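You operate a simulated robot arm through the tools that you are given. There is no shell and no other tool.

Carry out the task below with a simulated two-armed robot. There is one attempt and no reset: what you move stays moved.

TASK
On the side table, fold the grey cloth in half, so that its two long edges meet.

Only the result counts: the job must be done as asked and must still hold three seconds after the hand-in. Knocking over, shifting, dropping, spilling or breaking anything else fails it. Flat cloth is picked up by pressing the open fingertips on it (5 to 10 N) and closing them slowly along it; thin cloth reads only 2 to 8 mm in the jaws.

THE ROBOT
Two 7-joint arms with two-finger grippers on one trunk, on a base that moves. Base frame: it is fixed to the floor where the robot stands at the start and does not move with it; the origin is under the middle of the robot, x ahead of it, y to its left, z up. Lengths are in cm, angles in degrees, forces in N, time in s.
The left shoulder is at the start at [5.1, 17.5, 117.7], the right one opposite. With the tool pointing down near the work surface each hand reaches from about 10 to 84 cm from the robot's upright axis, wherever it stands, measured 20 degrees to its own side. Places, roughly: grey cloth [250, 100, 75]; side table [250, 120, 80]. Payload 2.94 kg a hand.
The TCP of each hand is the grasp point between the finger pads, 3 cm short of the fingertips. In the tool frame z runs along the fingers and y along their closing line. The gripper opens to 13.8 cm; its body begins 10.9 cm behind the TCP.
Orientation is that of the tool frame in the base frame, as a unit quaternion [x, y, z, w]. With the fingers straight down and closing along the base's y, the tool's x points along the base's -x, its y along +y and its z along -z.

THE INTERFACE
- The arms move only by the tool jog_arm. It takes "left_targets", "right_targets" or both (then of equal length, played together; a hand with none holds still); each is a list of rows, each a list of 7 numbers: the shift along the tool's x, y, z in units of 200 mm (1.0 is 200 mm), then the turn, a rotation vector about the tool's x, y, z in units of 60 degrees (1.0 is 60 degrees), then the closure, from 0 (fully open) to 1 (shut). In form: [[x, y, z, ax, ay, az, grip], ...]. A call has 1 to 20 rows; each row is the pose to reach, as a shift and turn from the pose commanded when the call began, along the tool's axes at that moment. A call with a number of a shift or a turn outside -1 to 1 is refused whole. Rows are played at 5 a second. More than 5 cm and 8.6 degrees between two rows, or a gripper value outside its range, and nothing of the call is played. Where a pose cannot be reached the arm comes as near as it can. A force on the tool above 40 N (or 10 N above the force at the start of the call, whichever is more), or a blocked arm, ends the call early, and 0.2 s more pass. Each finger travels about 4.5 cm/s and halts on what it meets, pressing with about 44 N; the grip force reading is that of the motor and also rises with nothing between the fingers. The clock runs only during rows and for 0.2 s after the last one: add rows that repeat a pose to give the fingers time. It gives the time, the measured TCP pose, the force on the tool (base axes), the opening and the grip force at its end, in the units of the frame above (readings bear some noise), with the torque about the TCP (base axes, N m) and any sound that the robot's microphone picked up.
- Cameras (640 x 400 px; columns grow to the right, rows downward): "scene" is now at [11.83, -1.07, 165.36]; the picture's right is [0.01, -1.00, 0.00], its down [-0.73, -0.01, -0.68] and it looks along [0.68, 0.01, -0.73] (base axes); focal length 278 px, centre (320, 200). "left" rides on the left gripper at [7.1, -1.9, -14.6] in its tool frame; the picture's right is [0.26, 0.96, 0.00], its down [-0.85, 0.23, -0.48] and it looks along [-0.46, 0.12, 0.88] (tool axes); focal length 280 px, centre (320, 200). "right" rides on the right gripper at [7.1, 1.9, -14.6] in its tool frame; the picture's right is [-0.26, 0.96, 0.00], its down [-0.85, -0.23, -0.48] and it looks along [-0.46, -0.12, 0.88] (tool axes); focal length 280 px, centre (320, 200). There is no depth. A picture from a camera that has moved, and an enlarged one, comes with that camera's place and axes in the base frame and with its lens. The place of the scene camera against the robot may be out by one fixed shift of up to 1.8 cm in any direction.
- camera(camera): a new picture of that camera. The clock stands still meanwhile.
- lift_body(by): moves the trunk up (or, below 0, down) by that many cm; the arms and the scene camera ride with it, the base frame stays. It gives what a move gives, with no picture.
- base_move(legs): drives the robot by 1 to 6 legs, each [ahead, turn to the left] in cm and degrees, along the robot's own axes; the way and the turn of a leg run together, so that a leg with both is an arc; at most 150 cm and 180 degrees a leg. The arms and the cameras ride along, it lands a little off, and it stops where it bumps. It gives what a move gives.
- head_to(pan, tilt): turns the head with the scene camera to pan (to the left, within 120 degrees either way) and tilt (down, from -29 to 69), counted from straight ahead of the robot (the tilt from the chest, where the trunk bows). It gives what a move gives.
- enlarge(camera, box): a new picture of the part [left, top, right, bottom] of that camera's present view, enlarged. The clock stands still meanwhile.
- sign_off(): hands the job in; it is judged then, once.

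Nothing tells you exact positions but the pictures and the camera data. Unless the task says otherwise, let go and move clear before handing in.

The tools are called after "Emit:" by a JSON object that holds its "fn" and its "kwargs". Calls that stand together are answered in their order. jog_arm: Moves the arms, as the interface text tells. Its arguments: {"type":"object","properties":{"left_targets":{"type":"array","items":{"type":"array","items":{"type":"number"}}},"right_targets":{"type":"array","items":{"type":"array","items":{"type":"number"}}}},"required":[]} The other tools are called the same way: lift_body (by) moves the trunk up or down; base_move (legs) drives the base; head_to (pan, tilt) turns the head that bears the scene camera; camera (camera) takes a picture; enlarge (camera, box) takes an enlarged picture of a part of a camera's view; sign_off () hands the job in.

At the start:

```text
time: 0.0
left_ee_pos: [46.71, 20.61, 94.85]
left_tcp_rot: [0.0, 1.0, 0.0, 0.001]
left_ft_force: [0.3, 1.1, -0.5]
left_moment: [0.02, -0.01, 0.03]
left_width: 13.8
left_finger_force: 0.1
right_ee_pos: [39.55, -17.39, 97.62]
right_tcp_rot: [0.001, 1.0, 0.001, 0.0]
right_ft_force: [0.1, -0.2, 0.7]
right_moment: [-0.01, 0.0, -0.04]
right_width: 13.82
right_finger_force: 0.1
trunk travel left (down, up): [-35.0, 38.4]
robot x, y, heading: [0.18, 0.4, -0.2]
head pan, tilt (commanded): [0.6, 46.8]
```

scene: 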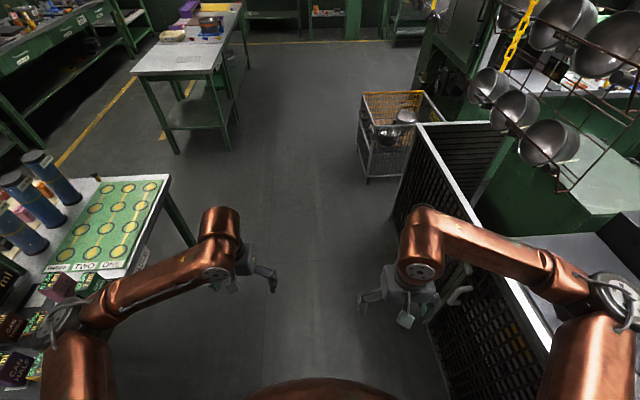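
right: 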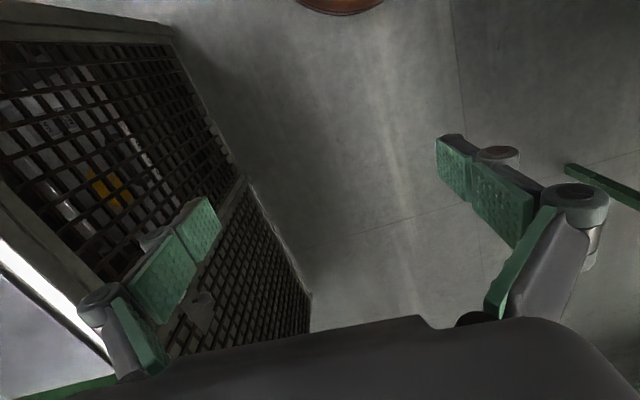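
left: 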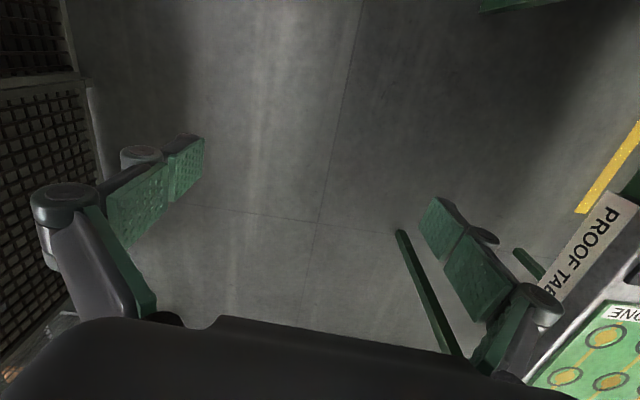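

I see the workshop from above with a side table ahead-left (its grey top at about x 250, y 100), and the cloth should lie on it. I'll turn the head toward that table to have a closer look.

Emit:
{"fn": "head_to", "kwargs": {"pan": 22, "tilt": 22}}

Emit:
{"fn": "camera", "kwargs": {"camera": "scene"}}

Emit:
{"fn": "enlarge", "kwargs": {"camera": "scene", "box": [220, 100, 420, 225]}}

```text
time: 0.9
left_ee_pos: [46.62, 20.6, 94.86]
left_tcp_rot: [0.001, 1.0, 0.001, 0.0]
left_ft_force: [0.5, -0.2, 0.4]
left_moment: [0.01, 0.03, 0.0]
left_width: 13.78
left_finger_force: 0.1
right_ee_pos: [39.51, -17.37, 97.66]
right_tcp_rot: [0.0, 1.0, 0.0, 0.0]
right_ft_force: [-0.2, 0.3, 0.5]
right_moment: [-0.03, -0.01, -0.05]
right_width: 13.81
right_finger_force: 0.0
trunk travel left (down, up): [-35.0, 38.4]
robot x, y, heading: [0.23, -0.17, 0.2]
head pan, tilt (commanded): [22.0, 22.0]
```

```text
taken
camera scene: at [12.45, 2.31, 169.14], right [0.37, -0.93, 0.0], down [-0.35, -0.14, -0.93], along [0.86, 0.35, -0.38], focal length 278 px, centre (320, 200)
```

scene: 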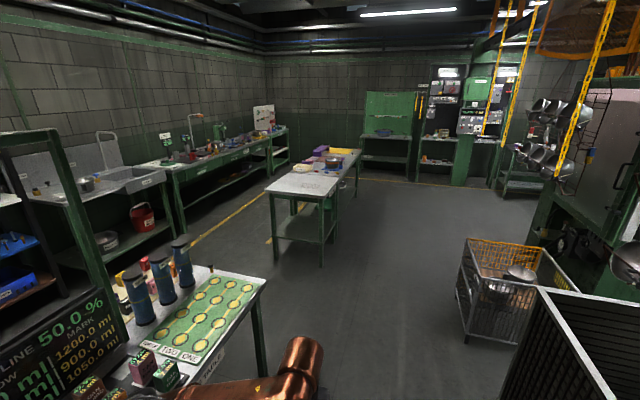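

```text
3.20 times, centred on (320, 162) of scene
camera zoom: at [12.45, 2.31, 169.14], right [0.37, -0.93, 0.0], down [-0.35, -0.14, -0.93], along [0.86, 0.35, -0.38], focal length 888 px, centre (320, 320)
```

zoom: 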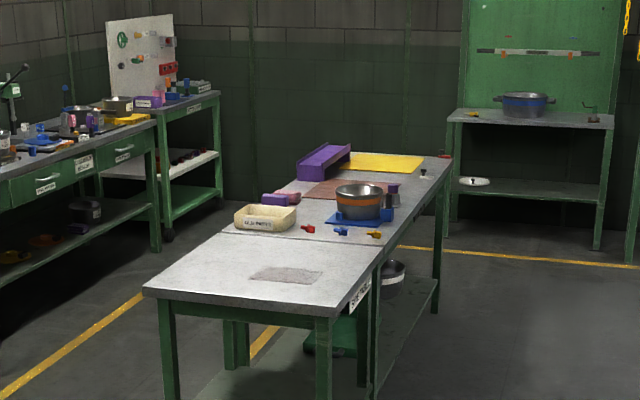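

I see a small grey cloth lying on the nearer grey table at about x 250–263, y 103–123, long edges running along y. I'll drive forward down the aisle first, then swing left toward the near side of the table.

Emit:
{"fn": "base_move", "kwargs": {"legs": [[0, 5], [130, 0]]}}

Emit:
{"fn": "head_to", "kwargs": {"pan": 45, "tilt": 35}}

Emit:
{"fn": "camera", "kwargs": {"camera": "scene"}}

```text
time: 7.9
left_ee_pos: [174.78, 34.84, 94.89]
left_tcp_rot: [-0.037, 0.999, 0.001, 0.0]
left_ft_force: [0.5, 0.1, 0.1]
left_moment: [-0.02, -0.02, 0.0]
left_width: 13.79
left_finger_force: 0.0
right_ee_pos: [170.55, -3.73, 97.69]
right_tcp_rot: [-0.038, 0.999, 0.0, 0.0]
right_ft_force: [-0.3, 0.0, 0.9]
right_moment: [0.0, 0.0, -0.04]
right_width: 13.81
right_finger_force: 0.1
trunk travel left (down, up): [-35.0, 38.4]
robot x, y, heading: [129.86, 10.76, 4.3]
head pan, tilt (commanded): [22.0, 22.0]
```

```text
time: 8.8
left_ee_pos: [174.75, 34.81, 94.96]
left_tcp_rot: [-0.039, 0.999, 0.0, 0.0]
left_ft_force: [-0.6, 0.8, -0.1]
left_moment: [-0.05, -0.01, -0.03]
left_width: 13.8
left_finger_force: 0.1
right_ee_pos: [170.5, -3.74, 97.58]
right_tcp_rot: [-0.039, 0.999, 0.0, 0.0]
right_ft_force: [0.0, 0.4, 0.1]
right_moment: [0.0, 0.0, -0.01]
right_width: 13.83
right_finger_force: 0.2
trunk travel left (down, up): [-35.0, 38.4]
robot x, y, heading: [129.78, 10.77, 4.6]
head pan, tilt (commanded): [45.0, 35.0]
```

```text
taken
camera scene: at [139.37, 16.59, 167.09], right [0.76, -0.65, 0.0], down [-0.37, -0.43, -0.82], along [0.53, 0.62, -0.57], focal length 278 px, centre (320, 200)
```

scene: 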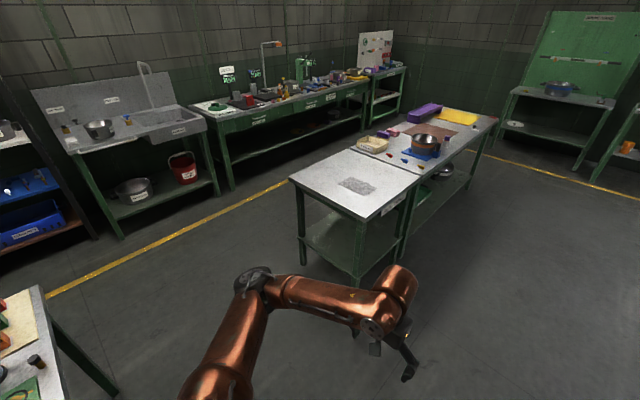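

The base is clear in the aisle at about (130, 11) and the side table's near edge is at about x 225–232. Next I drive to about (182, 113) and face the table along +x.

Emit:
{"fn": "base_move", "kwargs": {"legs": [[0, 58.4], [114, 0], [0, -62.9]]}}

Emit:
{"fn": "head_to", "kwargs": {"pan": 0, "tilt": 45}}

Emit:
{"fn": "camera", "kwargs": {"camera": "scene"}}

```text
time: 19.9
left_ee_pos: [230.72, 130.92, 94.76]
left_tcp_rot: [0.011, 1.0, 0.0, 0.0]
left_ft_force: [0.3, -0.2, -0.2]
left_moment: [0.02, 0.03, 0.0]
left_width: 13.77
left_finger_force: 0.0
right_ee_pos: [222.8, 93.0, 97.61]
right_tcp_rot: [0.012, 1.0, -0.001, 0.0]
right_ft_force: [0.5, 0.2, -0.9]
right_moment: [0.03, -0.01, 0.01]
right_width: 13.8
right_finger_force: 0.0
trunk travel left (down, up): [-35.0, 38.4]
robot x, y, heading: [183.19, 111.11, -1.7]
head pan, tilt (commanded): [45.0, 35.0]
```

```text
time: 21.1
left_ee_pos: [230.82, 130.85, 94.84]
left_tcp_rot: [0.011, 1.0, 0.0, 0.0]
left_ft_force: [-0.2, 0.1, 0.3]
left_moment: [-0.02, 0.01, 0.01]
left_width: 13.8
left_finger_force: 0.0
right_ee_pos: [222.71, 93.04, 97.68]
right_tcp_rot: [0.011, 1.0, 0.0, 0.001]
right_ft_force: [-0.1, 0.6, 1.2]
right_moment: [0.02, 0.01, 0.0]
right_width: 13.8
right_finger_force: 0.1
trunk travel left (down, up): [-35.0, 38.4]
robot x, y, heading: [183.54, 111.61, -1.4]
head pan, tilt (commanded): [0.0, 45.0]
```

```text
taken
camera scene: at [195.58, 109.92, 165.61], right [-0.02, -1.0, 0.0], down [-0.71, 0.02, -0.71], along [0.71, -0.02, -0.71], focal length 278 px, centre (320, 200)
```

scene: 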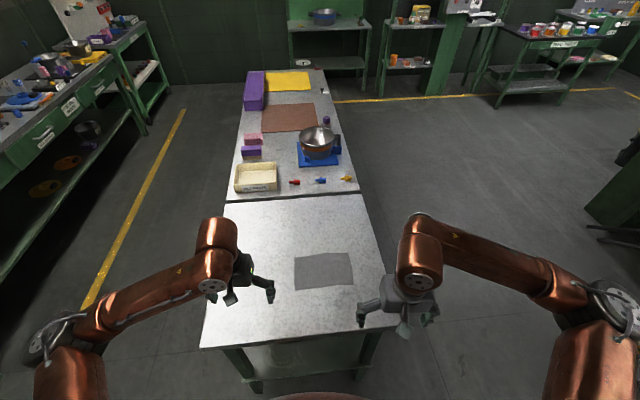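

Emit:
{"fn": "enlarge", "kwargs": {"camera": "scene", "box": [256, 225, 384, 305]}}

Emit:
{"fn": "camera", "kwargs": {"camera": "left"}}

Emit:
{"fn": "camera", "kwargs": {"camera": "right"}}

```text
5.00 times, centred on (320, 265) of scene
camera zoom: at [195.58, 109.92, 165.61], right [-0.02, -1.0, 0.0], down [-0.71, 0.02, -0.71], along [0.71, -0.02, -0.71], focal length 1388 px, centre (320, -125)
```

zoom: 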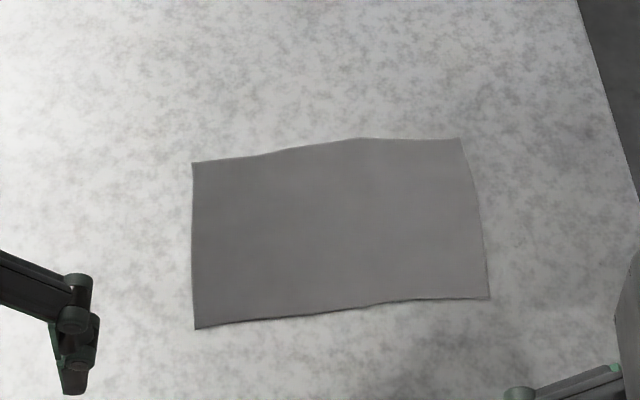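

```text
taken
camera left: at [223.61, 129.14, 109.46], right [-0.24, 0.97, 0.0], down [0.85, 0.21, 0.48], along [0.46, 0.11, -0.88], focal length 280 px, centre (320, 200)
```

left: 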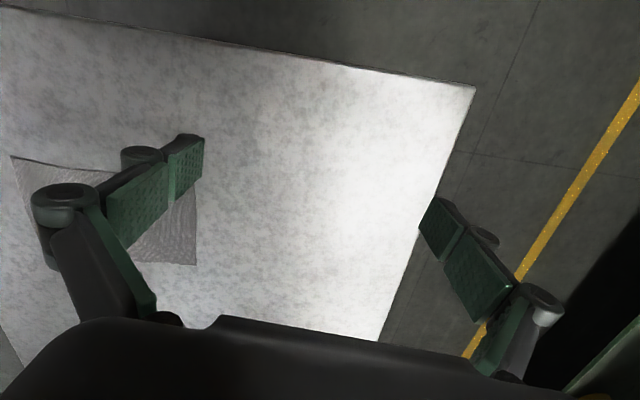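

```text
taken
camera right: at [215.74, 95.09, 112.24], right [0.28, 0.96, 0.0], down [0.84, -0.25, 0.48], along [0.46, -0.14, -0.88], focal length 280 px, centre (320, 200)
```

right: 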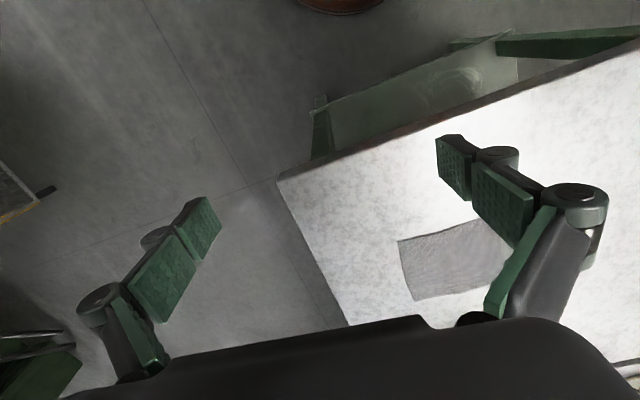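

I see the cloth flat on the side table: my cross-check of the hand cameras puts the top at z ≈ 80, with cloth corners near (240,118), (242,99), (253,119) and (254.5,99). I plan to pinch the far long edge with both hands (closing along x) and bring it back toward me, so I first yaw the hands ±90° while clear of the table.

Emit:
{"fn": "jog_arm", "kwargs": {"left_targets": [[0, 0, 0, 0, 0, 0.133, 0], [0, 0, 0, 0, 0, 0.266, 0], [0, 0, 0, 0, 0, 0.4, 0], [0, 0, 0, 0, 0, 0.533, 0], [0, 0, 0, 0, 0, 0.666, 0], [0, 0, 0, 0, 0, 0.8, 0]], "right_targets": [[0, 0, 0, 0, 0, -0.133, 0], [0, 0, 0, 0, 0, -0.266, 0], [0, 0, 0, 0, 0, -0.4, 0], [0, 0, 0, 0, 0, -0.533, 0], [0, 0, 0, 0, 0, -0.666, 0], [0, 0, 0, 0, 0, -0.8, 0]]}}

```text
time: 22.5
left_ee_pos: [230.82, 130.92, 94.86]
left_tcp_rot: [0.418, 0.908, 0.0, 0.001]
left_ft_force: [0.1, 0.1, -0.2]
left_moment: [-0.02, 0.01, -0.01]
left_width: 13.79
left_finger_force: 0.1
right_ee_pos: [222.74, 93.0, 97.68]
right_tcp_rot: [-0.397, 0.918, 0.0, 0.001]
right_ft_force: [0.3, -0.1, -0.6]
right_moment: [-0.02, -0.02, 0.01]
right_width: 13.78
right_finger_force: 0.1
trunk travel left (down, up): [-35.0, 38.4]
robot x, y, heading: [183.31, 111.26, -1.2]
head pan, tilt (commanded): [0.0, 45.0]
```

The hands are turning smoothly and stay in place. I continue the yaw so that the jaws close along the cloth's short direction.

Emit:
{"fn": "jog_arm", "kwargs": {"left_targets": [[0, 0, 0, 0, 0, 0.102, 0.2], [0, 0, 0, 0, 0, 0.203, 0.4], [0, 0, 0, 0, 0, 0.305, 0.6], [0, 0, 0, 0, 0, 0.407, 0.78], [0, 0, 0, 0, 0, 0.508, 0.78], [0, 0, 0, 0, 0, 0.61, 0.78], [0, 0, 0, 0, 0, 0.61, 0.78], [0, 0, 0, 0, 0, 0.61, 0.78]], "right_targets": [[0, 0, 0, 0, 0, -0.131, 0.2], [0, 0, 0, 0, 0, -0.262, 0.4], [0, 0, 0, 0, 0, -0.394, 0.6], [0, 0, 0, 0, 0, -0.525, 0.78], [0, 0, 0, 0, 0, -0.656, 0.78], [0, 0, 0, 0, 0, -0.787, 0.78], [0, 0, 0, 0, 0, -0.787, 0.78], [0, 0, 0, 0, 0, -0.787, 0.78]]}}

Emit:
{"fn": "camera", "kwargs": {"camera": "scene"}}

Emit:
{"fn": "camera", "kwargs": {"camera": "left"}}

Emit:
{"fn": "camera", "kwargs": {"camera": "right"}}

```text
time: 24.3
left_ee_pos: [230.86, 130.68, 94.88]
left_tcp_rot: [0.683, 0.73, -0.001, -0.001]
left_ft_force: [-0.4, -0.1, 0.5]
left_moment: [0.02, 0.04, 0.0]
left_width: 3.04
left_finger_force: 0.0
right_ee_pos: [215.17, 101.57, 91.09]
right_tcp_rot: [0.716, -0.698, 0.004, -0.017]
right_ft_force: [-0.1, 0.3, -1.0]
right_moment: [-0.02, 0.04, -0.02]
right_width: 3.02
right_finger_force: 0.1
right hand out of reach, approached as far as the arm can: row 3, 4, 5, 6, 7, 8
trunk travel left (down, up): [-35.0, 38.4]
robot x, y, heading: [183.51, 111.6, -1.6]
head pan, tilt (commanded): [0.0, 45.0]
```

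```text
taken
camera scene: at [195.79, 109.71, 165.58], right [-0.02, -1.0, 0.0], down [-0.71, 0.02, -0.71], along [0.71, -0.02, -0.71], focal length 278 px, centre (320, 200)
```

scene: 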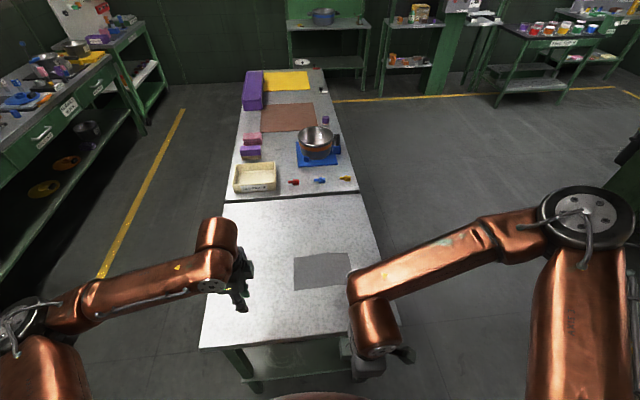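

```text
taken
camera left: at [228.49, 137.62, 109.46], right [0.94, 0.33, 0.0], down [0.29, -0.83, 0.47], along [0.15, -0.45, -0.88], focal length 280 px, centre (320, 200)
```

left: 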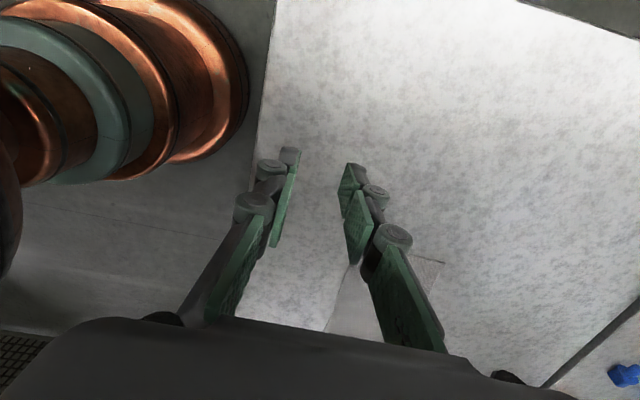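

```text
taken
camera right: at [213.14, 94.16, 105.46], right [-0.97, 0.24, -0.03], down [0.19, 0.85, 0.5], along [0.14, 0.48, -0.87], focal length 280 px, centre (320, 200)
```

right: 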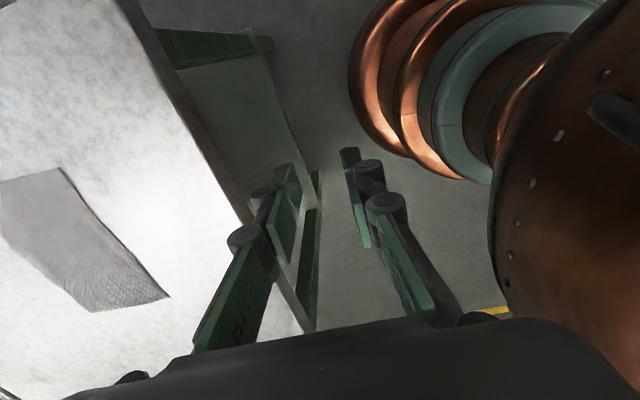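

The left hand is oriented well, but the right arm could not hold that yaw this close in and drifted to (215, 102, 91). I'll reach the right hand forward over the table, where the pose may be attainable, and check.

Emit:
{"fn": "jog_arm", "kwargs": {"right_targets": [[-0.02, -0.2, -0.05, 0, 0, 0, 0.78], [-0.04, -0.4, -0.05, 0, 0, 0, 0.78], [-0.06, -0.6, -0.05, 0, 0, 0, 0.78], [-0.08, -0.8, -0.05, 0, 0, 0, 0.78], [-0.1, -1.0, -0.05, 0, 0, 0, 0.78]]}}

Emit:
{"fn": "camera", "kwargs": {"camera": "scene"}}

```text
time: 25.5
left_ee_pos: [230.75, 130.96, 94.9]
left_tcp_rot: [0.68, 0.733, 0.0, 0.0]
left_ft_force: [0.2, -0.1, 1.0]
left_moment: [-0.01, 0.0, 0.03]
left_width: 3.03
left_finger_force: 0.1
right_ee_pos: [215.22, 101.65, 91.18]
right_tcp_rot: [0.717, -0.697, 0.006, -0.017]
right_ft_force: [0.7, -0.3, 0.1]
right_moment: [-0.01, -0.04, 0.02]
right_width: 3.04
right_finger_force: 0.1
right hand out of reach, approached as far as the arm can: row 1, 2, 3, 4, 5
trunk travel left (down, up): [-35.0, 38.4]
robot x, y, heading: [183.42, 111.33, -1.3]
head pan, tilt (commanded): [0.0, 45.0]
```

```text
taken
camera scene: at [195.58, 109.86, 165.61], right [-0.02, -1.0, 0.0], down [-0.71, 0.02, -0.71], along [0.71, -0.02, -0.71], focal length 278 px, centre (320, 200)
```

scene: 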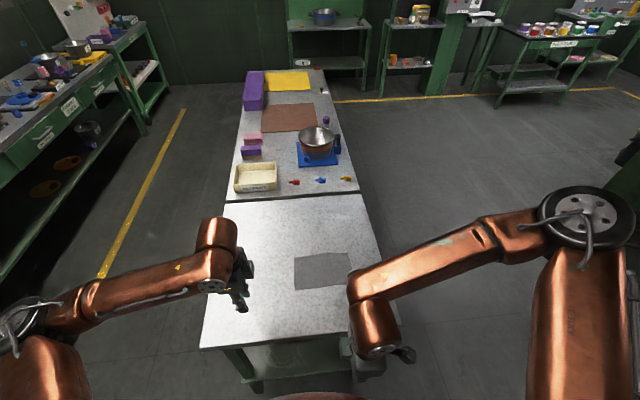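

The right arm did not move at all, so that wrist yaw seems to be at a joint limit. I'll back the right hand off to its earlier yaw and check where it ends up.

Emit:
{"fn": "jog_arm", "kwargs": {"right_targets": [[0.02, 0.2, 0, 0, 0, 0.13, 0.78], [0.04, 0.4, 0, 0, 0, 0.26, 0.78], [0.06, 0.6, 0, 0, 0, 0.39, 0.78], [0.08, 0.8, 0, 0, 0, 0.52, 0.78], [0.1, 1.0, 0, 0, 0, 0.65, 0.78], [0.1, 1.0, 0, 0, 0, 0.78, 0.78], [0.1, 1.0, 0, 0, 0, 0.78, 0.78]]}}

```text
time: 26.5
left_ee_pos: [230.53, 131.83, 94.92]
left_tcp_rot: [0.68, 0.733, -0.004, 0.005]
left_ft_force: [-0.7, 1.8, 0.9]
left_moment: [-0.2, -0.09, 0.04]
left_width: 3.03
left_finger_force: 0.0
right_ee_pos: [208.32, 106.28, 93.01]
right_tcp_rot: [-0.511, 0.857, -0.033, 0.057]
right_ft_force: [43.2, -9.8, -8.7]
right_moment: [1.75, 6.32, 1.01]
right_width: 3.06
right_finger_force: 0.1
right hand out of reach, approached as far as the arm can: row 2, 3, 4, 5
trunk travel left (down, up): [-35.0, 38.4]
robot x, y, heading: [183.46, 111.48, -1.3]
head pan, tilt (commanded): [0.0, 45.0]
stopped in row 5 (right hand): the force on the tool passed its limit at 504 N (the readings are from after the stop); the commanded pose is now the measured one
```

The right hand was pushed back toward my own body and stopped on contact, so I need to look before moving further.

Emit:
{"fn": "head_to", "kwargs": {"pan": -10, "tilt": 65}}

Emit:
{"fn": "camera", "kwargs": {"camera": "scene"}}

Emit:
{"fn": "camera", "kwargs": {"camera": "right"}}

```text
time: 27.4
left_ee_pos: [230.73, 130.55, 94.99]
left_tcp_rot: [0.683, 0.731, 0.0, 0.001]
left_ft_force: [0.1, -0.5, 0.7]
left_moment: [0.03, -0.04, -0.01]
left_width: 3.06
left_finger_force: 0.0
right_ee_pos: [208.52, 104.85, 92.79]
right_tcp_rot: [-0.512, 0.856, -0.03, 0.059]
right_ft_force: [93.4, -85.8, 49.4]
right_moment: [13.7, 18.85, 7.22]
right_width: 3.0
right_finger_force: 0.0
trunk travel left (down, up): [-35.0, 38.4]
robot x, y, heading: [183.75, 111.71, -0.9]
head pan, tilt (commanded): [-10.0, 65.0]
```

```text
taken
camera scene: at [193.3, 108.66, 163.12], right [-0.2, -0.98, 0.0], down [-0.89, 0.18, -0.42], along [0.42, -0.08, -0.91], focal length 278 px, centre (320, 200)
```

scene: 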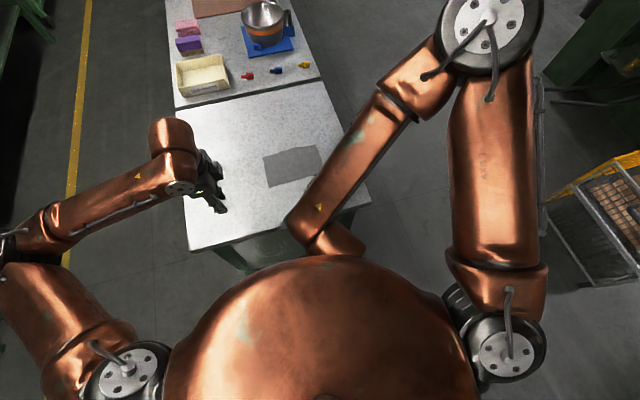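

```text
taken
camera right: at [201.58, 99.4, 106.52], right [-0.72, 0.69, -0.09], down [0.54, 0.63, 0.56], along [0.44, 0.35, -0.83], focal length 280 px, centre (320, 200)
```

right: 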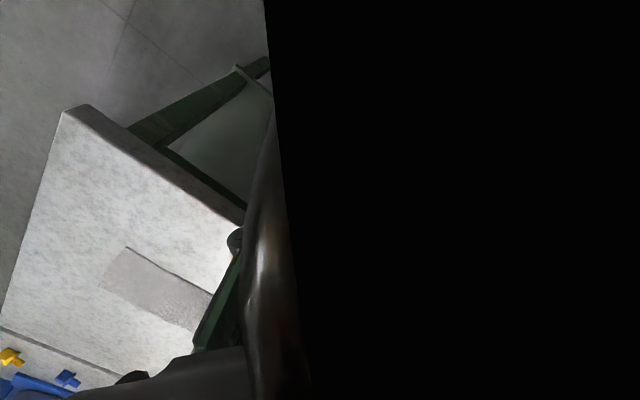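

The right hand is pressed against my torso, with nothing else touched. I'll back it out forward and up, away from the body.

Emit:
{"fn": "jog_arm", "kwargs": {"right_targets": [[-0.015, -0.1, -0.03, 0, 0, 0, 0.78], [-0.03, -0.2, -0.08, 0, 0, 0, 0.78], [-0.04, -0.35, -0.14, 0, 0, 0, 0.78], [-0.06, -0.535, -0.2, 0, 0, 0, 0.78], [-0.06, -0.535, -0.2, 0, 0, 0, 0.78]]}}

Emit:
{"fn": "camera", "kwargs": {"camera": "scene"}}

```text
time: 28.6
left_ee_pos: [230.8, 130.89, 94.99]
left_tcp_rot: [0.682, 0.731, 0.0, 0.001]
left_ft_force: [0.5, 0.3, 0.1]
left_moment: [-0.02, -0.01, 0.0]
left_width: 3.01
left_finger_force: 0.1
right_ee_pos: [217.79, 101.22, 98.17]
right_tcp_rot: [-0.51, 0.858, -0.026, 0.056]
right_ft_force: [0.1, 0.6, -0.3]
right_moment: [-0.03, 0.01, 0.0]
right_width: 3.03
right_finger_force: 0.1
trunk travel left (down, up): [-35.0, 38.4]
robot x, y, heading: [183.82, 111.11, -1.4]
head pan, tilt (commanded): [-10.0, 65.0]
```

```text
taken
camera scene: at [193.36, 109.0, 163.11], right [-0.2, -0.98, 0.0], down [-0.89, 0.18, -0.42], along [0.41, -0.08, -0.91], focal length 278 px, centre (320, 200)
```

scene: 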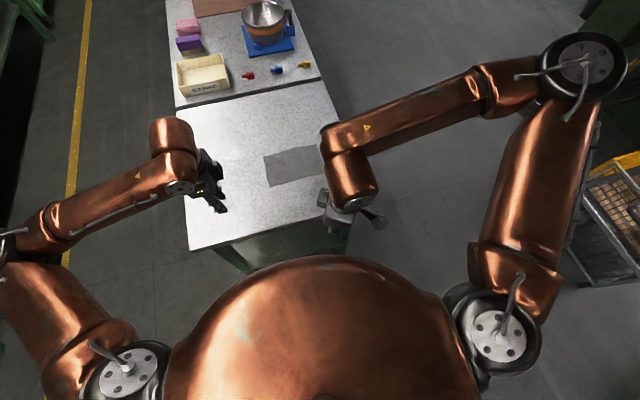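

The right hand is free again at (218, 101, 98). I'll take it forward over the table and level it, before retrying more yaw out there.

Emit:
{"fn": "jog_arm", "kwargs": {"right_targets": [[-0.086, -0.179, 0.025, -0.02, 0.013, 0, 0.78], [-0.172, -0.358, 0.049, -0.04, 0.027, 0, 0.78], [-0.258, -0.538, 0.074, -0.06, 0.04, 0, 0.78], [-0.344, -0.717, 0.098, -0.08, 0.053, 0, 0.78], [-0.43, -0.896, 0.123, -0.0975, 0.067, 0, 0.78], [-0.43, -0.896, 0.123, -0.0975, 0.067, 0, 0.78]]}}

```text
time: 30.0
left_ee_pos: [230.76, 130.62, 94.95]
left_tcp_rot: [0.682, 0.731, -0.001, 0.0]
left_ft_force: [-0.2, 0.4, 0.6]
left_moment: [0.01, 0.0, -0.01]
left_width: 3.07
left_finger_force: 0.1
right_ee_pos: [231.57, 100.41, 97.78]
right_tcp_rot: [-0.511, 0.859, -0.007, 0.017]
right_ft_force: [0.5, -0.1, 0.3]
right_moment: [-0.03, -0.04, 0.03]
right_width: 3.02
right_finger_force: 0.1
right hand out of reach, approached as far as the arm can: row 4, 5, 6
trunk travel left (down, up): [-35.0, 38.4]
robot x, y, heading: [183.48, 111.58, -1.4]
head pan, tilt (commanded): [-10.0, 65.0]
```

The right arm can't yaw outward that far as it reaches out, because the wrist limit closes in. Turning both hands the other way (wrist cameras facing inward) should sit mid-range, so I'll rotate both in place and watch the clearance.

Emit:
{"fn": "jog_arm", "kwargs": {"left_targets": [[0, 0, 0, 0, 0, -0.125, 0.78], [0, 0, 0, 0, 0, -0.25, 0.78], [0, 0, 0, 0, 0, -0.375, 0.78], [0, 0, 0, 0, 0, -0.5, 0.78], [0, 0, 0, 0, 0, -0.625, 0.78], [0, 0, 0, 0, 0, -0.75, 0.78], [0, 0, 0, 0, 0, -0.875, 0.78], [0, 0, 0, 0, 0, -1.0, 0.78], [0, 0, 0, 0, 0, -1.0, 0.78]], "right_targets": [[0, 0, 0, 0, 0, 0.1025, 0.78], [0, 0, 0, 0, 0, 0.205, 0.78], [0, 0, 0, 0, 0, 0.3075, 0.78], [0, 0, 0, 0, 0, 0.41, 0.78], [0, 0, 0, 0, 0, 0.5125, 0.78], [0, 0, 0, 0, 0, 0.615, 0.78], [0, 0, 0, 0, 0, 0.7175, 0.78], [0, 0, 0, 0, 0, 0.82, 0.78], [0, 0, 0, 0, 0, 0.82, 0.78]]}}

```text
time: 32.0
left_ee_pos: [230.7, 130.79, 94.94]
left_tcp_rot: [0.224, 0.975, 0.0, 0.001]
left_ft_force: [0.5, -0.2, 0.1]
left_moment: [-0.01, 0.01, 0.0]
left_width: 3.03
left_finger_force: 0.0
right_ee_pos: [231.59, 100.48, 97.81]
right_tcp_rot: [-0.106, 0.994, 0.0, 0.0]
right_ft_force: [-0.8, 0.0, 0.0]
right_moment: [0.0, -0.01, 0.04]
right_width: 3.05
right_finger_force: 0.1
trunk travel left (down, up): [-35.0, 38.4]
robot x, y, heading: [183.32, 111.31, -1.4]
head pan, tilt (commanded): [-10.0, 65.0]
```

Both hands turned freely and are level. I continue the inward yaw.

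Emit:
{"fn": "jog_arm", "kwargs": {"left_targets": [[0, 0, 0, 0, 0, -0.125, 0.78], [0, 0, 0, 0, 0, -0.25, 0.78], [0, 0, 0, 0, 0, -0.375, 0.78], [0, 0, 0, 0, 0, -0.5, 0.78], [0, 0, 0, 0, 0, -0.625, 0.78], [0, 0, 0, 0, 0, -0.75, 0.78], [0, 0, 0, 0, 0, -0.875, 0.78], [0, 0, 0, 0, 0, -1.0, 0.78], [0, 0, 0, 0, 0, -1.0, 0.78]], "right_targets": [[0, 0, 0, 0, 0, 0.1025, 0.78], [0, 0, 0, 0, 0, 0.205, 0.78], [0, 0, 0, 0, 0, 0.3075, 0.78], [0, 0, 0, 0, 0, 0.41, 0.78], [0, 0, 0, 0, 0, 0.5125, 0.78], [0, 0, 0, 0, 0, 0.615, 0.78], [0, 0, 0, 0, 0, 0.7175, 0.78], [0, 0, 0, 0, 0, 0.82, 0.78], [0, 0, 0, 0, 0, 0.82, 0.78]]}}

Emit:
{"fn": "head_to", "kwargs": {"pan": 0, "tilt": 50}}

Emit:
{"fn": "camera", "kwargs": {"camera": "scene"}}

```text
time: 34.0
left_ee_pos: [230.87, 130.77, 94.92]
left_tcp_rot: [-0.293, 0.956, 0.0, 0.001]
left_ft_force: [-0.1, 0.2, -0.5]
left_moment: [-0.01, 0.0, 0.0]
left_width: 3.04
left_finger_force: 0.1
right_ee_pos: [231.72, 100.4, 97.83]
right_tcp_rot: [0.317, 0.948, 0.0, 0.0]
right_ft_force: [0.1, 0.3, 0.9]
right_moment: [-0.02, 0.01, -0.02]
right_width: 3.07
right_finger_force: 0.0
trunk travel left (down, up): [-35.0, 38.4]
robot x, y, heading: [184.03, 111.13, -1.3]
head pan, tilt (commanded): [-10.0, 65.0]
```

```text
time: 34.7
left_ee_pos: [230.76, 130.75, 94.93]
left_tcp_rot: [-0.292, 0.956, 0.0, 0.001]
left_ft_force: [0.1, 0.1, 0.3]
left_moment: [-0.03, 0.01, 0.01]
left_width: 3.03
left_finger_force: 0.0
right_ee_pos: [231.63, 100.31, 97.74]
right_tcp_rot: [0.317, 0.948, 0.0, 0.0]
right_ft_force: [-0.9, 0.1, 0.7]
right_moment: [0.03, 0.01, 0.03]
right_width: 3.04
right_finger_force: 0.1
trunk travel left (down, up): [-35.0, 38.4]
robot x, y, heading: [183.85, 111.12, -1.4]
head pan, tilt (commanded): [0.0, 50.0]
```

```text
taken
camera scene: at [195.14, 109.92, 164.91], right [-0.02, -1.0, 0.0], down [-0.77, 0.02, -0.64], along [0.64, -0.01, -0.77], focal length 278 px, centre (320, 200)
```

scene: 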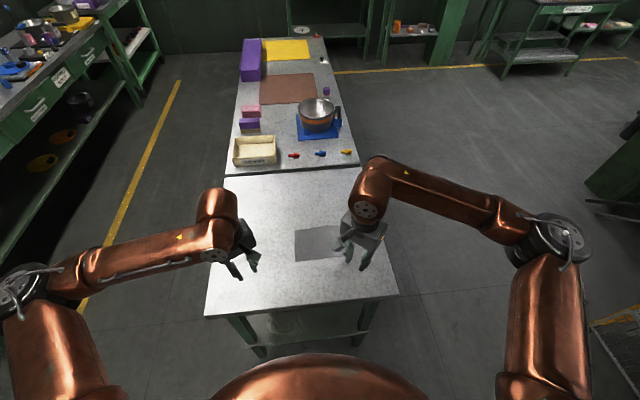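

The hands are halfway round with plenty of space between them. I complete the yaw so that both jaws close along the cloth's short direction.

Emit:
{"fn": "jog_arm", "kwargs": {"left_targets": [[0, 0, 0, 0, 0, -0.125, 0.78], [0, 0, 0, 0, 0, -0.25, 0.78], [0, 0, 0, 0, 0, -0.375, 0.78], [0, 0, 0, 0, 0, -0.5, 0.78], [0, 0, 0, 0, 0, -0.625, 0.78], [0, 0, 0, 0, 0, -0.75, 0.78], [0, 0, 0, 0, 0, -0.875, 0.78], [0, 0, 0, 0, 0, -1.0, 0.78], [0, 0, 0, 0, 0, -1.0, 0.78]], "right_targets": [[0, 0, 0, 0, 0, 0.1025, 0.78], [0, 0, 0, 0, 0, 0.205, 0.78], [0, 0, 0, 0, 0, 0.3075, 0.78], [0, 0, 0, 0, 0, 0.41, 0.78], [0, 0, 0, 0, 0, 0.5125, 0.78], [0, 0, 0, 0, 0, 0.615, 0.78], [0, 0, 0, 0, 0, 0.7175, 0.78], [0, 0, 0, 0, 0, 0.82, 0.78], [0, 0, 0, 0, 0, 0.82, 0.78]]}}

Emit:
{"fn": "camera", "kwargs": {"camera": "left"}}

Emit:
{"fn": "camera", "kwargs": {"camera": "right"}}

Emit:
{"fn": "camera", "kwargs": {"camera": "scene"}}

```text
time: 36.7
left_ee_pos: [231.73, 131.77, 94.49]
left_tcp_rot: [0.73, -0.683, 0.001, 0.001]
left_ft_force: [-1.1, 0.2, 0.5]
left_moment: [-0.02, -0.05, 0.0]
left_width: 3.06
left_finger_force: 0.0
left hand out of reach, approached as far as the arm can: row 8, 9
right_ee_pos: [231.6, 100.33, 97.91]
right_tcp_rot: [0.683, 0.73, 0.0, 0.0]
right_ft_force: [-0.3, -0.6, 0.8]
right_moment: [0.0, -0.04, -0.01]
right_width: 3.03
right_finger_force: 0.1
trunk travel left (down, up): [-35.0, 38.4]
robot x, y, heading: [183.56, 110.96, -1.5]
head pan, tilt (commanded): [0.0, 50.0]
```

```text
taken
camera left: at [234.1, 124.86, 109.12], right [-0.95, -0.33, 0.0], down [-0.29, 0.83, 0.47], along [-0.15, 0.45, -0.88], focal length 280 px, centre (320, 200)
```

left: 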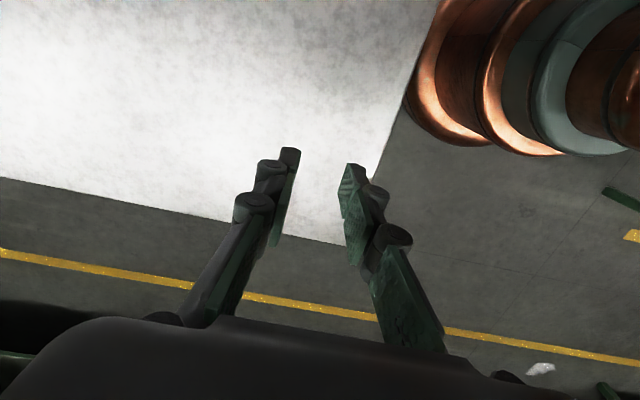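

```text
taken
camera right: at [233.02, 107.52, 112.48], right [0.98, -0.2, 0.0], down [-0.17, -0.86, 0.48], along [-0.09, -0.47, -0.88], focal length 280 px, centre (320, 200)
```

right: 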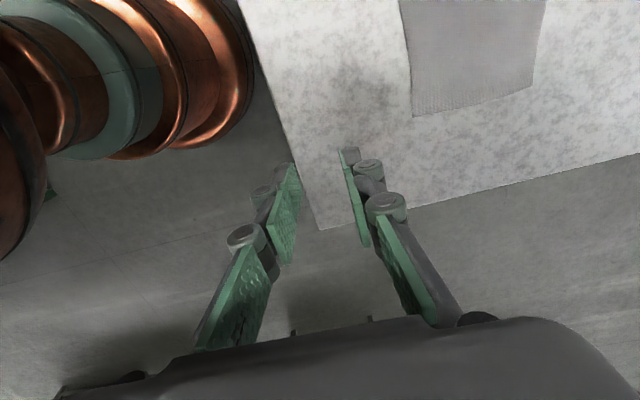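

```text
taken
camera scene: at [195.0, 109.88, 164.94], right [-0.02, -1.0, 0.0], down [-0.77, 0.02, -0.64], along [0.64, -0.01, -0.77], focal length 278 px, centre (320, 200)
```

scene: 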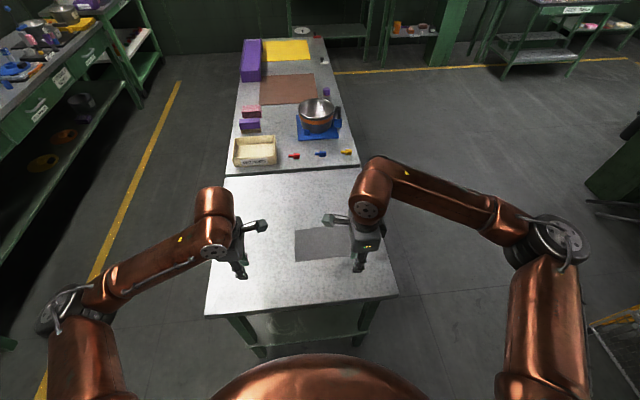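

Both hands now have their jaws closing along x; the right camera confirms the cloth's near-right corner at (242, 98.6) and far-right at (254.7, 99.3). The left is only barely out of reach back here, so I move both forward to hover near the far corners at a safe height.

Emit:
{"fn": "jog_arm", "kwargs": {"left_targets": [[0.109, -0.166, 0.005, 0, 0, 0, 0.84], [0.218, -0.332, 0.01, 0, 0, 0, 0.84], [0.328, -0.499, 0.015, 0, 0, 0, 0.84], [0.437, -0.665, 0.02, 0, 0, 0, 0.84], [0.52, -0.831, 0.025, 0, 0, 0, 0.84], [0.52, -0.831, 0.025, 0, 0, 0, 0.84]], "right_targets": [[-0.018, 0.179, 0.04, 0, 0, 0, 0.84], [-0.035, 0.358, 0.08, 0, 0, 0, 0.84], [-0.053, 0.538, 0.12, 0, 0, 0, 0.84], [-0.07, 0.717, 0.16, 0, 0, 0, 0.84], [-0.088, 0.896, 0.2, 0, 0, 0, 0.84], [-0.088, 0.896, 0.2, 0, 0, 0, 0.84]]}}

Emit:
{"fn": "camera", "kwargs": {"camera": "scene"}}

Emit:
{"fn": "camera", "kwargs": {"camera": "left"}}

Emit:
{"fn": "camera", "kwargs": {"camera": "right"}}

```text
time: 38.1
left_ee_pos: [249.09, 122.28, 94.08]
left_tcp_rot: [0.731, -0.682, 0.001, 0.0]
left_ft_force: [-1.0, 0.3, 0.3]
left_moment: [0.01, -0.05, -0.01]
left_width: 2.22
left_finger_force: 0.1
right_ee_pos: [249.64, 99.95, 93.88]
right_tcp_rot: [0.683, 0.731, 0.001, 0.001]
right_ft_force: [-0.8, -0.1, 0.1]
right_moment: [0.01, -0.07, -0.02]
right_width: 2.19
right_finger_force: 0.0
trunk travel left (down, up): [-35.0, 38.4]
robot x, y, heading: [183.71, 111.42, -1.3]
head pan, tilt (commanded): [0.0, 50.0]
```

```text
taken
camera scene: at [194.97, 109.94, 164.94], right [-0.02, -1.0, 0.0], down [-0.77, 0.02, -0.64], along [0.64, -0.01, -0.77], focal length 278 px, centre (320, 200)
```

scene: 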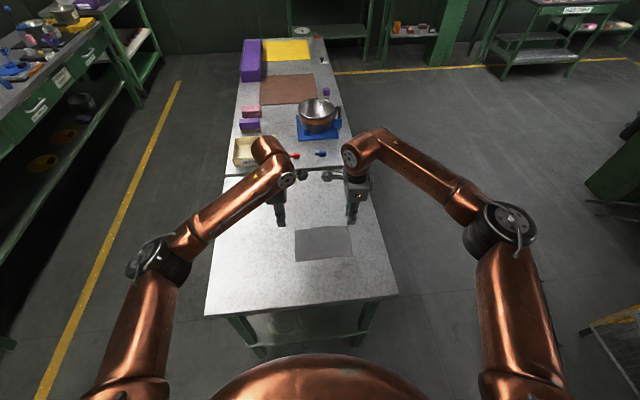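

```text
taken
camera left: at [251.44, 115.37, 108.7], right [-0.94, -0.33, 0.0], down [-0.29, 0.83, 0.47], along [-0.16, 0.45, -0.88], focal length 280 px, centre (320, 200)
```

left: 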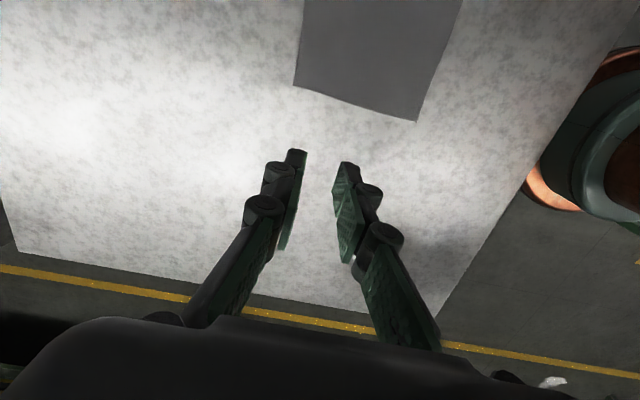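

```text
taken
camera right: at [251.15, 107.11, 108.4], right [0.98, -0.2, 0.0], down [-0.17, -0.86, 0.48], along [-0.09, -0.47, -0.88], focal length 280 px, centre (320, 200)
```

right: 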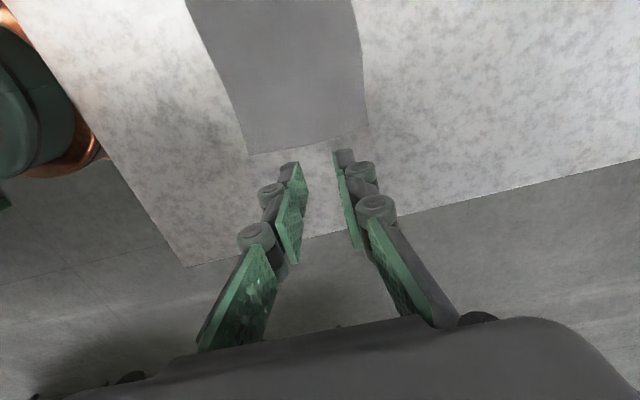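

The cameras now place the far corners at about (252.7, 119.0) and (254.6, 99.1), and the two wrist cameras have around 8 cm between them. I bring both hands over the far edge and down to about 3 cm above the surface.

Emit:
{"fn": "jog_arm", "kwargs": {"left_targets": [[0.05, -0.03, 0.08, 0, 0, 0, 0.84], [0.1, -0.06, 0.16, 0, 0, 0, 0.84], [0.15, -0.09, 0.24, 0, 0, 0, 0.84], [0.188, -0.112, 0.32, 0, 0, 0, 0.84], [0.188, -0.112, 0.405, 0, 0, 0, 0.84], [0.188, -0.112, 0.405, 0, 0, 0, 0.84]], "right_targets": [[-0.01, 0.05, 0.08, 0, 0, 0, 0.84], [-0.02, 0.1, 0.16, 0, 0, 0, 0.84], [-0.03, 0.15, 0.24, 0, 0, 0, 0.84], [-0.038, 0.188, 0.32, 0, 0, 0, 0.84], [-0.038, 0.188, 0.395, 0, 0, 0, 0.84], [-0.038, 0.188, 0.395, 0, 0, 0, 0.84]]}}

Emit:
{"fn": "camera", "kwargs": {"camera": "scene"}}

Emit:
{"fn": "camera", "kwargs": {"camera": "left"}}

Emit:
{"fn": "camera", "kwargs": {"camera": "right"}}

```text
time: 39.5
left_ee_pos: [251.65, 119.06, 85.92]
left_tcp_rot: [0.731, -0.682, 0.001, 0.001]
left_ft_force: [-0.8, 0.1, 0.4]
left_moment: [0.0, 0.02, 0.02]
left_width: 2.22
left_finger_force: 0.1
right_ee_pos: [253.38, 99.41, 85.99]
right_tcp_rot: [0.683, 0.731, 0.0, 0.001]
right_ft_force: [0.1, 0.0, 0.1]
right_moment: [0.0, -0.03, 0.01]
right_width: 2.23
right_finger_force: 0.1
trunk travel left (down, up): [-35.0, 38.4]
robot x, y, heading: [183.84, 111.34, -1.0]
head pan, tilt (commanded): [0.0, 50.0]
```

```text
taken
camera scene: at [195.12, 109.91, 164.92], right [-0.02, -1.0, 0.0], down [-0.77, 0.02, -0.64], along [0.64, -0.01, -0.77], focal length 278 px, centre (320, 200)
```

scene: 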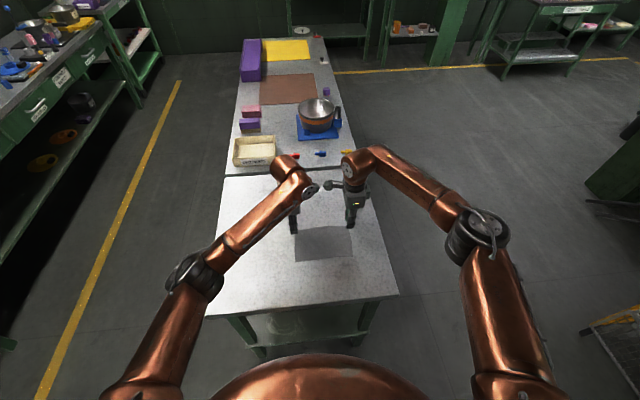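

```text
taken
camera left: at [253.98, 112.06, 100.42], right [-0.94, -0.33, 0.0], down [-0.29, 0.83, 0.47], along [-0.16, 0.45, -0.88], focal length 280 px, centre (320, 200)
```

left: 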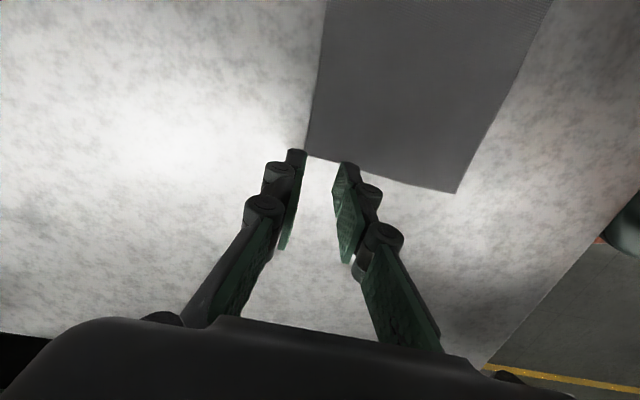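

```text
taken
camera right: at [254.96, 106.46, 100.53], right [0.98, -0.2, 0.0], down [-0.17, -0.86, 0.48], along [-0.09, -0.47, -0.88], focal length 280 px, centre (320, 200)
```

right: 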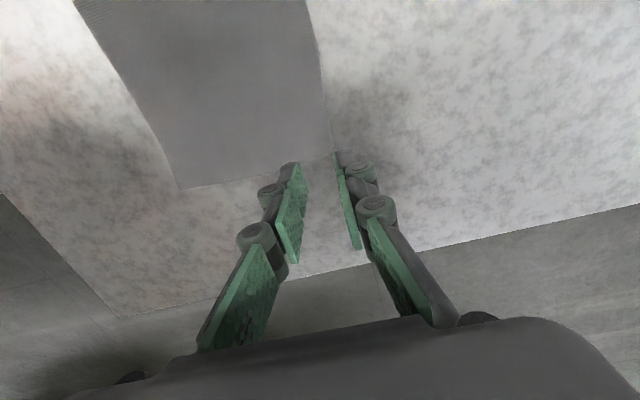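

The hands are about 3 cm above the cloth at its two far corners. I zoom in to check how the fingertips line up with the far edge.

Emit:
{"fn": "enlarge", "kwargs": {"camera": "left", "box": [220, 100, 460, 250]}}

Emit:
{"fn": "enlarge", "kwargs": {"camera": "right", "box": [180, 100, 420, 250]}}

Emit:
{"fn": "enlarge", "kwargs": {"camera": "scene", "box": [256, 150, 400, 240]}}

```text
2.67 times, centred on (340, 175) of left
camera zoom: at [253.98, 112.06, 100.42], right [-0.94, -0.33, 0.0], down [-0.29, 0.83, 0.47], along [-0.16, 0.45, -0.88], focal length 748 px, centre (267, 267)
```

zoom: 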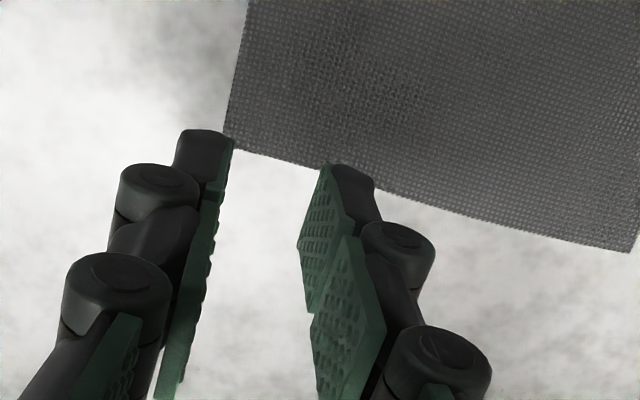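

```text
2.67 times, centred on (300, 175) of right
camera zoom: at [254.96, 106.46, 100.53], right [0.98, -0.2, 0.0], down [-0.17, -0.86, 0.48], along [-0.09, -0.47, -0.88], focal length 748 px, centre (373, 267)
```

zoom: 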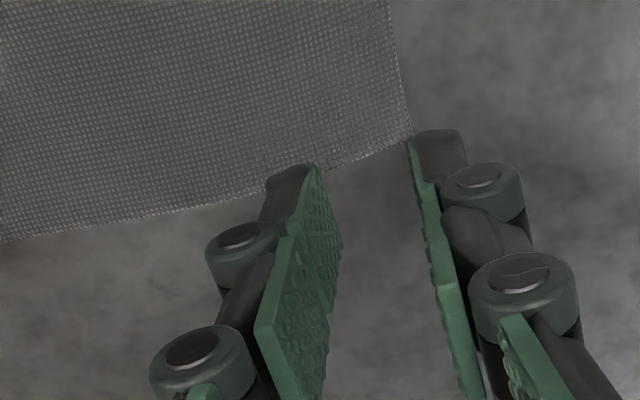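

```text
4.44 times, centred on (328, 195) of scene
camera zoom: at [195.12, 109.91, 164.92], right [-0.02, -1.0, 0.0], down [-0.77, 0.02, -0.64], along [0.64, -0.01, -0.77], focal length 1234 px, centre (284, 222)
```

zoom: 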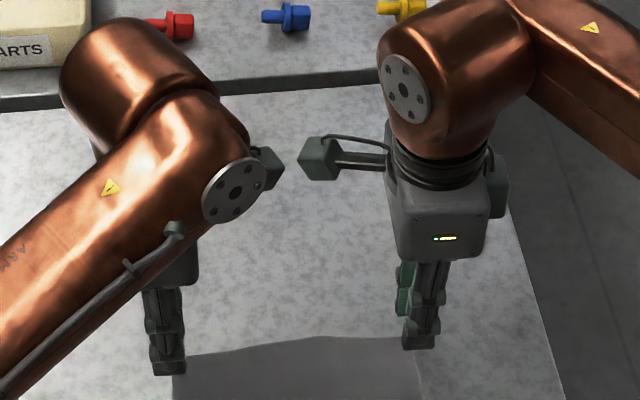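

The zoom shows the +x fingertips right at the far edge and the pads about half over the corners; the wrist cameras are only about 1 cm apart. I lean both hands outward by 4° for clearance and lower until just above the cloth.

Emit:
{"fn": "jog_arm", "kwargs": {"left_targets": [[0, 0, 0.03, 0, 0.033, 0, 0.84], [0, 0, 0.06, 0, 0.067, 0, 0.84], [0, 0, 0.09, 0, 0.067, 0, 0.84], [0, 0, 0.11, 0, 0.067, 0, 0.84], [0, 0, 0.11, 0, 0.067, 0, 0.84]], "right_targets": [[0, 0, 0.03, 0, 0.033, 0, 0.84], [0, -0.005, 0.06, 0, 0.067, 0, 0.84], [0, -0.01, 0.09, 0, 0.067, 0, 0.84], [0, -0.01, 0.11, 0, 0.067, 0, 0.84], [0, -0.01, 0.11, 0, 0.067, 0, 0.84]]}}

Emit:
{"fn": "enlarge", "kwargs": {"camera": "scene", "box": [256, 150, 400, 240]}}

Emit:
{"fn": "enlarge", "kwargs": {"camera": "left", "box": [220, 100, 460, 250]}}

Emit:
{"fn": "enlarge", "kwargs": {"camera": "right", "box": [180, 100, 420, 250]}}

```text
time: 40.7
left_ee_pos: [251.76, 118.91, 83.63]
left_tcp_rot: [0.731, -0.681, 0.026, 0.024]
left_ft_force: [0.7, -0.5, -0.2]
left_moment: [0.02, -0.03, 0.01]
left_width: 2.23
left_finger_force: 0.1
right_ee_pos: [253.37, 99.21, 83.77]
right_tcp_rot: [0.682, 0.731, 0.023, -0.025]
right_ft_force: [-0.9, 0.1, -0.5]
right_moment: [-0.02, -0.01, 0.02]
right_width: 2.24
right_finger_force: 0.1
trunk travel left (down, up): [-35.0, 38.4]
robot x, y, heading: [183.71, 111.36, -1.4]
head pan, tilt (commanded): [0.0, 50.0]
```

```text
4.44 times, centred on (328, 195) of scene
camera zoom: at [195.15, 109.91, 164.92], right [-0.02, -1.0, 0.0], down [-0.77, 0.02, -0.64], along [0.64, -0.01, -0.77], focal length 1234 px, centre (284, 222)
```

zoom: 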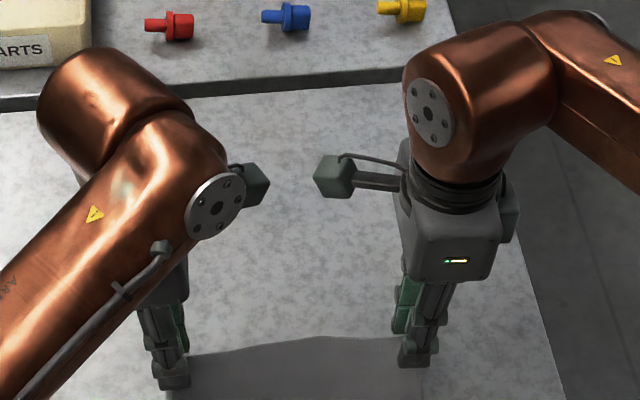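

```text
2.67 times, centred on (340, 175) of left
camera zoom: at [253.99, 113.0, 98.7], right [-0.94, -0.33, 0.02], down [-0.29, 0.86, 0.41], along [-0.15, 0.39, -0.91], focal length 748 px, centre (267, 267)
```

zoom: 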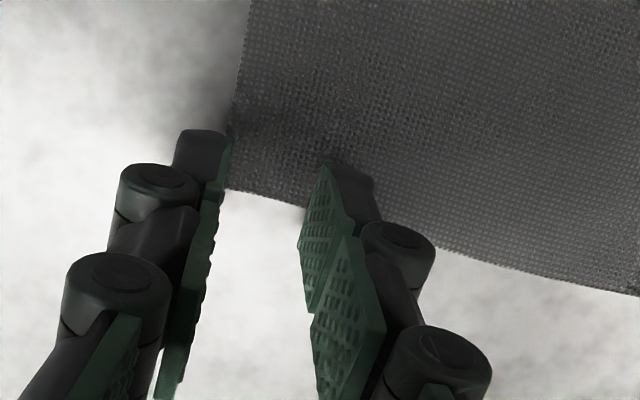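

```text
2.67 times, centred on (300, 175) of right
camera zoom: at [254.79, 105.45, 98.76], right [0.98, -0.2, -0.02], down [-0.17, -0.89, 0.42], along [-0.1, -0.4, -0.91], focal length 748 px, centre (373, 267)
```

zoom: 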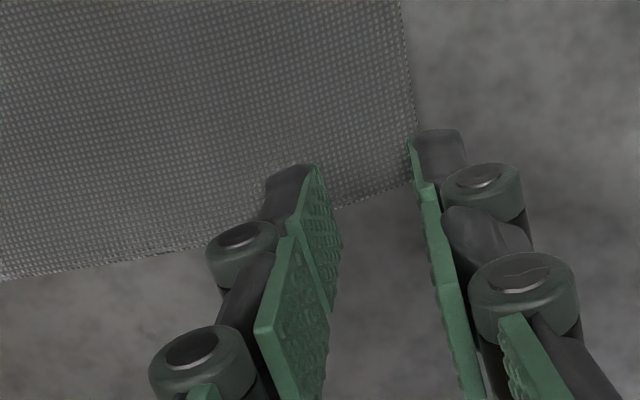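

The pads lie half over the corners and the wrist cameras are now about 3 cm apart, so I shift both hands inward by 0.5 cm and lower in small steps, watching the force.

Emit:
{"fn": "jog_arm", "kwargs": {"left_targets": [[0.025, 0.01, 0.0, 0, 0, 0, 0.84], [0.025, 0.01, 0.01, 0, 0, 0, 0.84], [0.025, 0.01, 0.015, 0, 0, 0, 0.84]], "right_targets": [[0.025, 0, 0.005, 0, 0, 0, 0.84], [0.025, 0, 0.01, 0, 0, 0, 0.84], [0.025, 0, 0.02, 0, 0, 0, 0.84]]}}

```text
time: 41.5
left_ee_pos: [251.45, 118.51, 83.41]
left_tcp_rot: [0.731, -0.682, 0.027, 0.024]
left_ft_force: [-0.3, -0.3, -0.1]
left_moment: [0.02, 0.02, 0.01]
left_width: 2.2
left_finger_force: 0.0
right_ee_pos: [253.12, 99.83, 83.41]
right_tcp_rot: [0.682, 0.73, 0.024, -0.026]
right_ft_force: [-0.2, 0.8, 1.1]
right_moment: [-0.01, 0.02, 0.0]
right_width: 2.23
right_finger_force: 0.0
trunk travel left (down, up): [-35.0, 38.4]
robot x, y, heading: [183.81, 111.36, -1.5]
head pan, tilt (commanded): [0.0, 50.0]
```

Emit:
{"fn": "jog_arm", "kwargs": {"left_targets": [[0, 0, 0.005, 0, 0, 0, 0.84], [0, 0, 0.01, 0, 0, 0, 0.84]], "right_targets": [[0, 0, 0.005, 0, 0, 0, 0.84], [0, 0, 0.01, 0, 0, 0, 0.84]]}}

```text
time: 42.1
left_ee_pos: [251.38, 118.3, 83.19]
left_tcp_rot: [0.731, -0.681, 0.026, 0.024]
left_ft_force: [0.1, 0.5, -0.5]
left_moment: [-0.01, 0.01, 0.01]
left_width: 2.22
left_finger_force: 0.1
right_ee_pos: [253.21, 99.89, 83.12]
right_tcp_rot: [0.683, 0.73, 0.024, -0.025]
right_ft_force: [0.4, -0.1, 1.1]
right_moment: [-0.01, 0.02, 0.02]
right_width: 2.16
right_finger_force: 0.1
trunk travel left (down, up): [-35.0, 38.4]
robot x, y, heading: [183.66, 111.32, -1.4]
head pan, tilt (commanded): [0.0, 50.0]
```

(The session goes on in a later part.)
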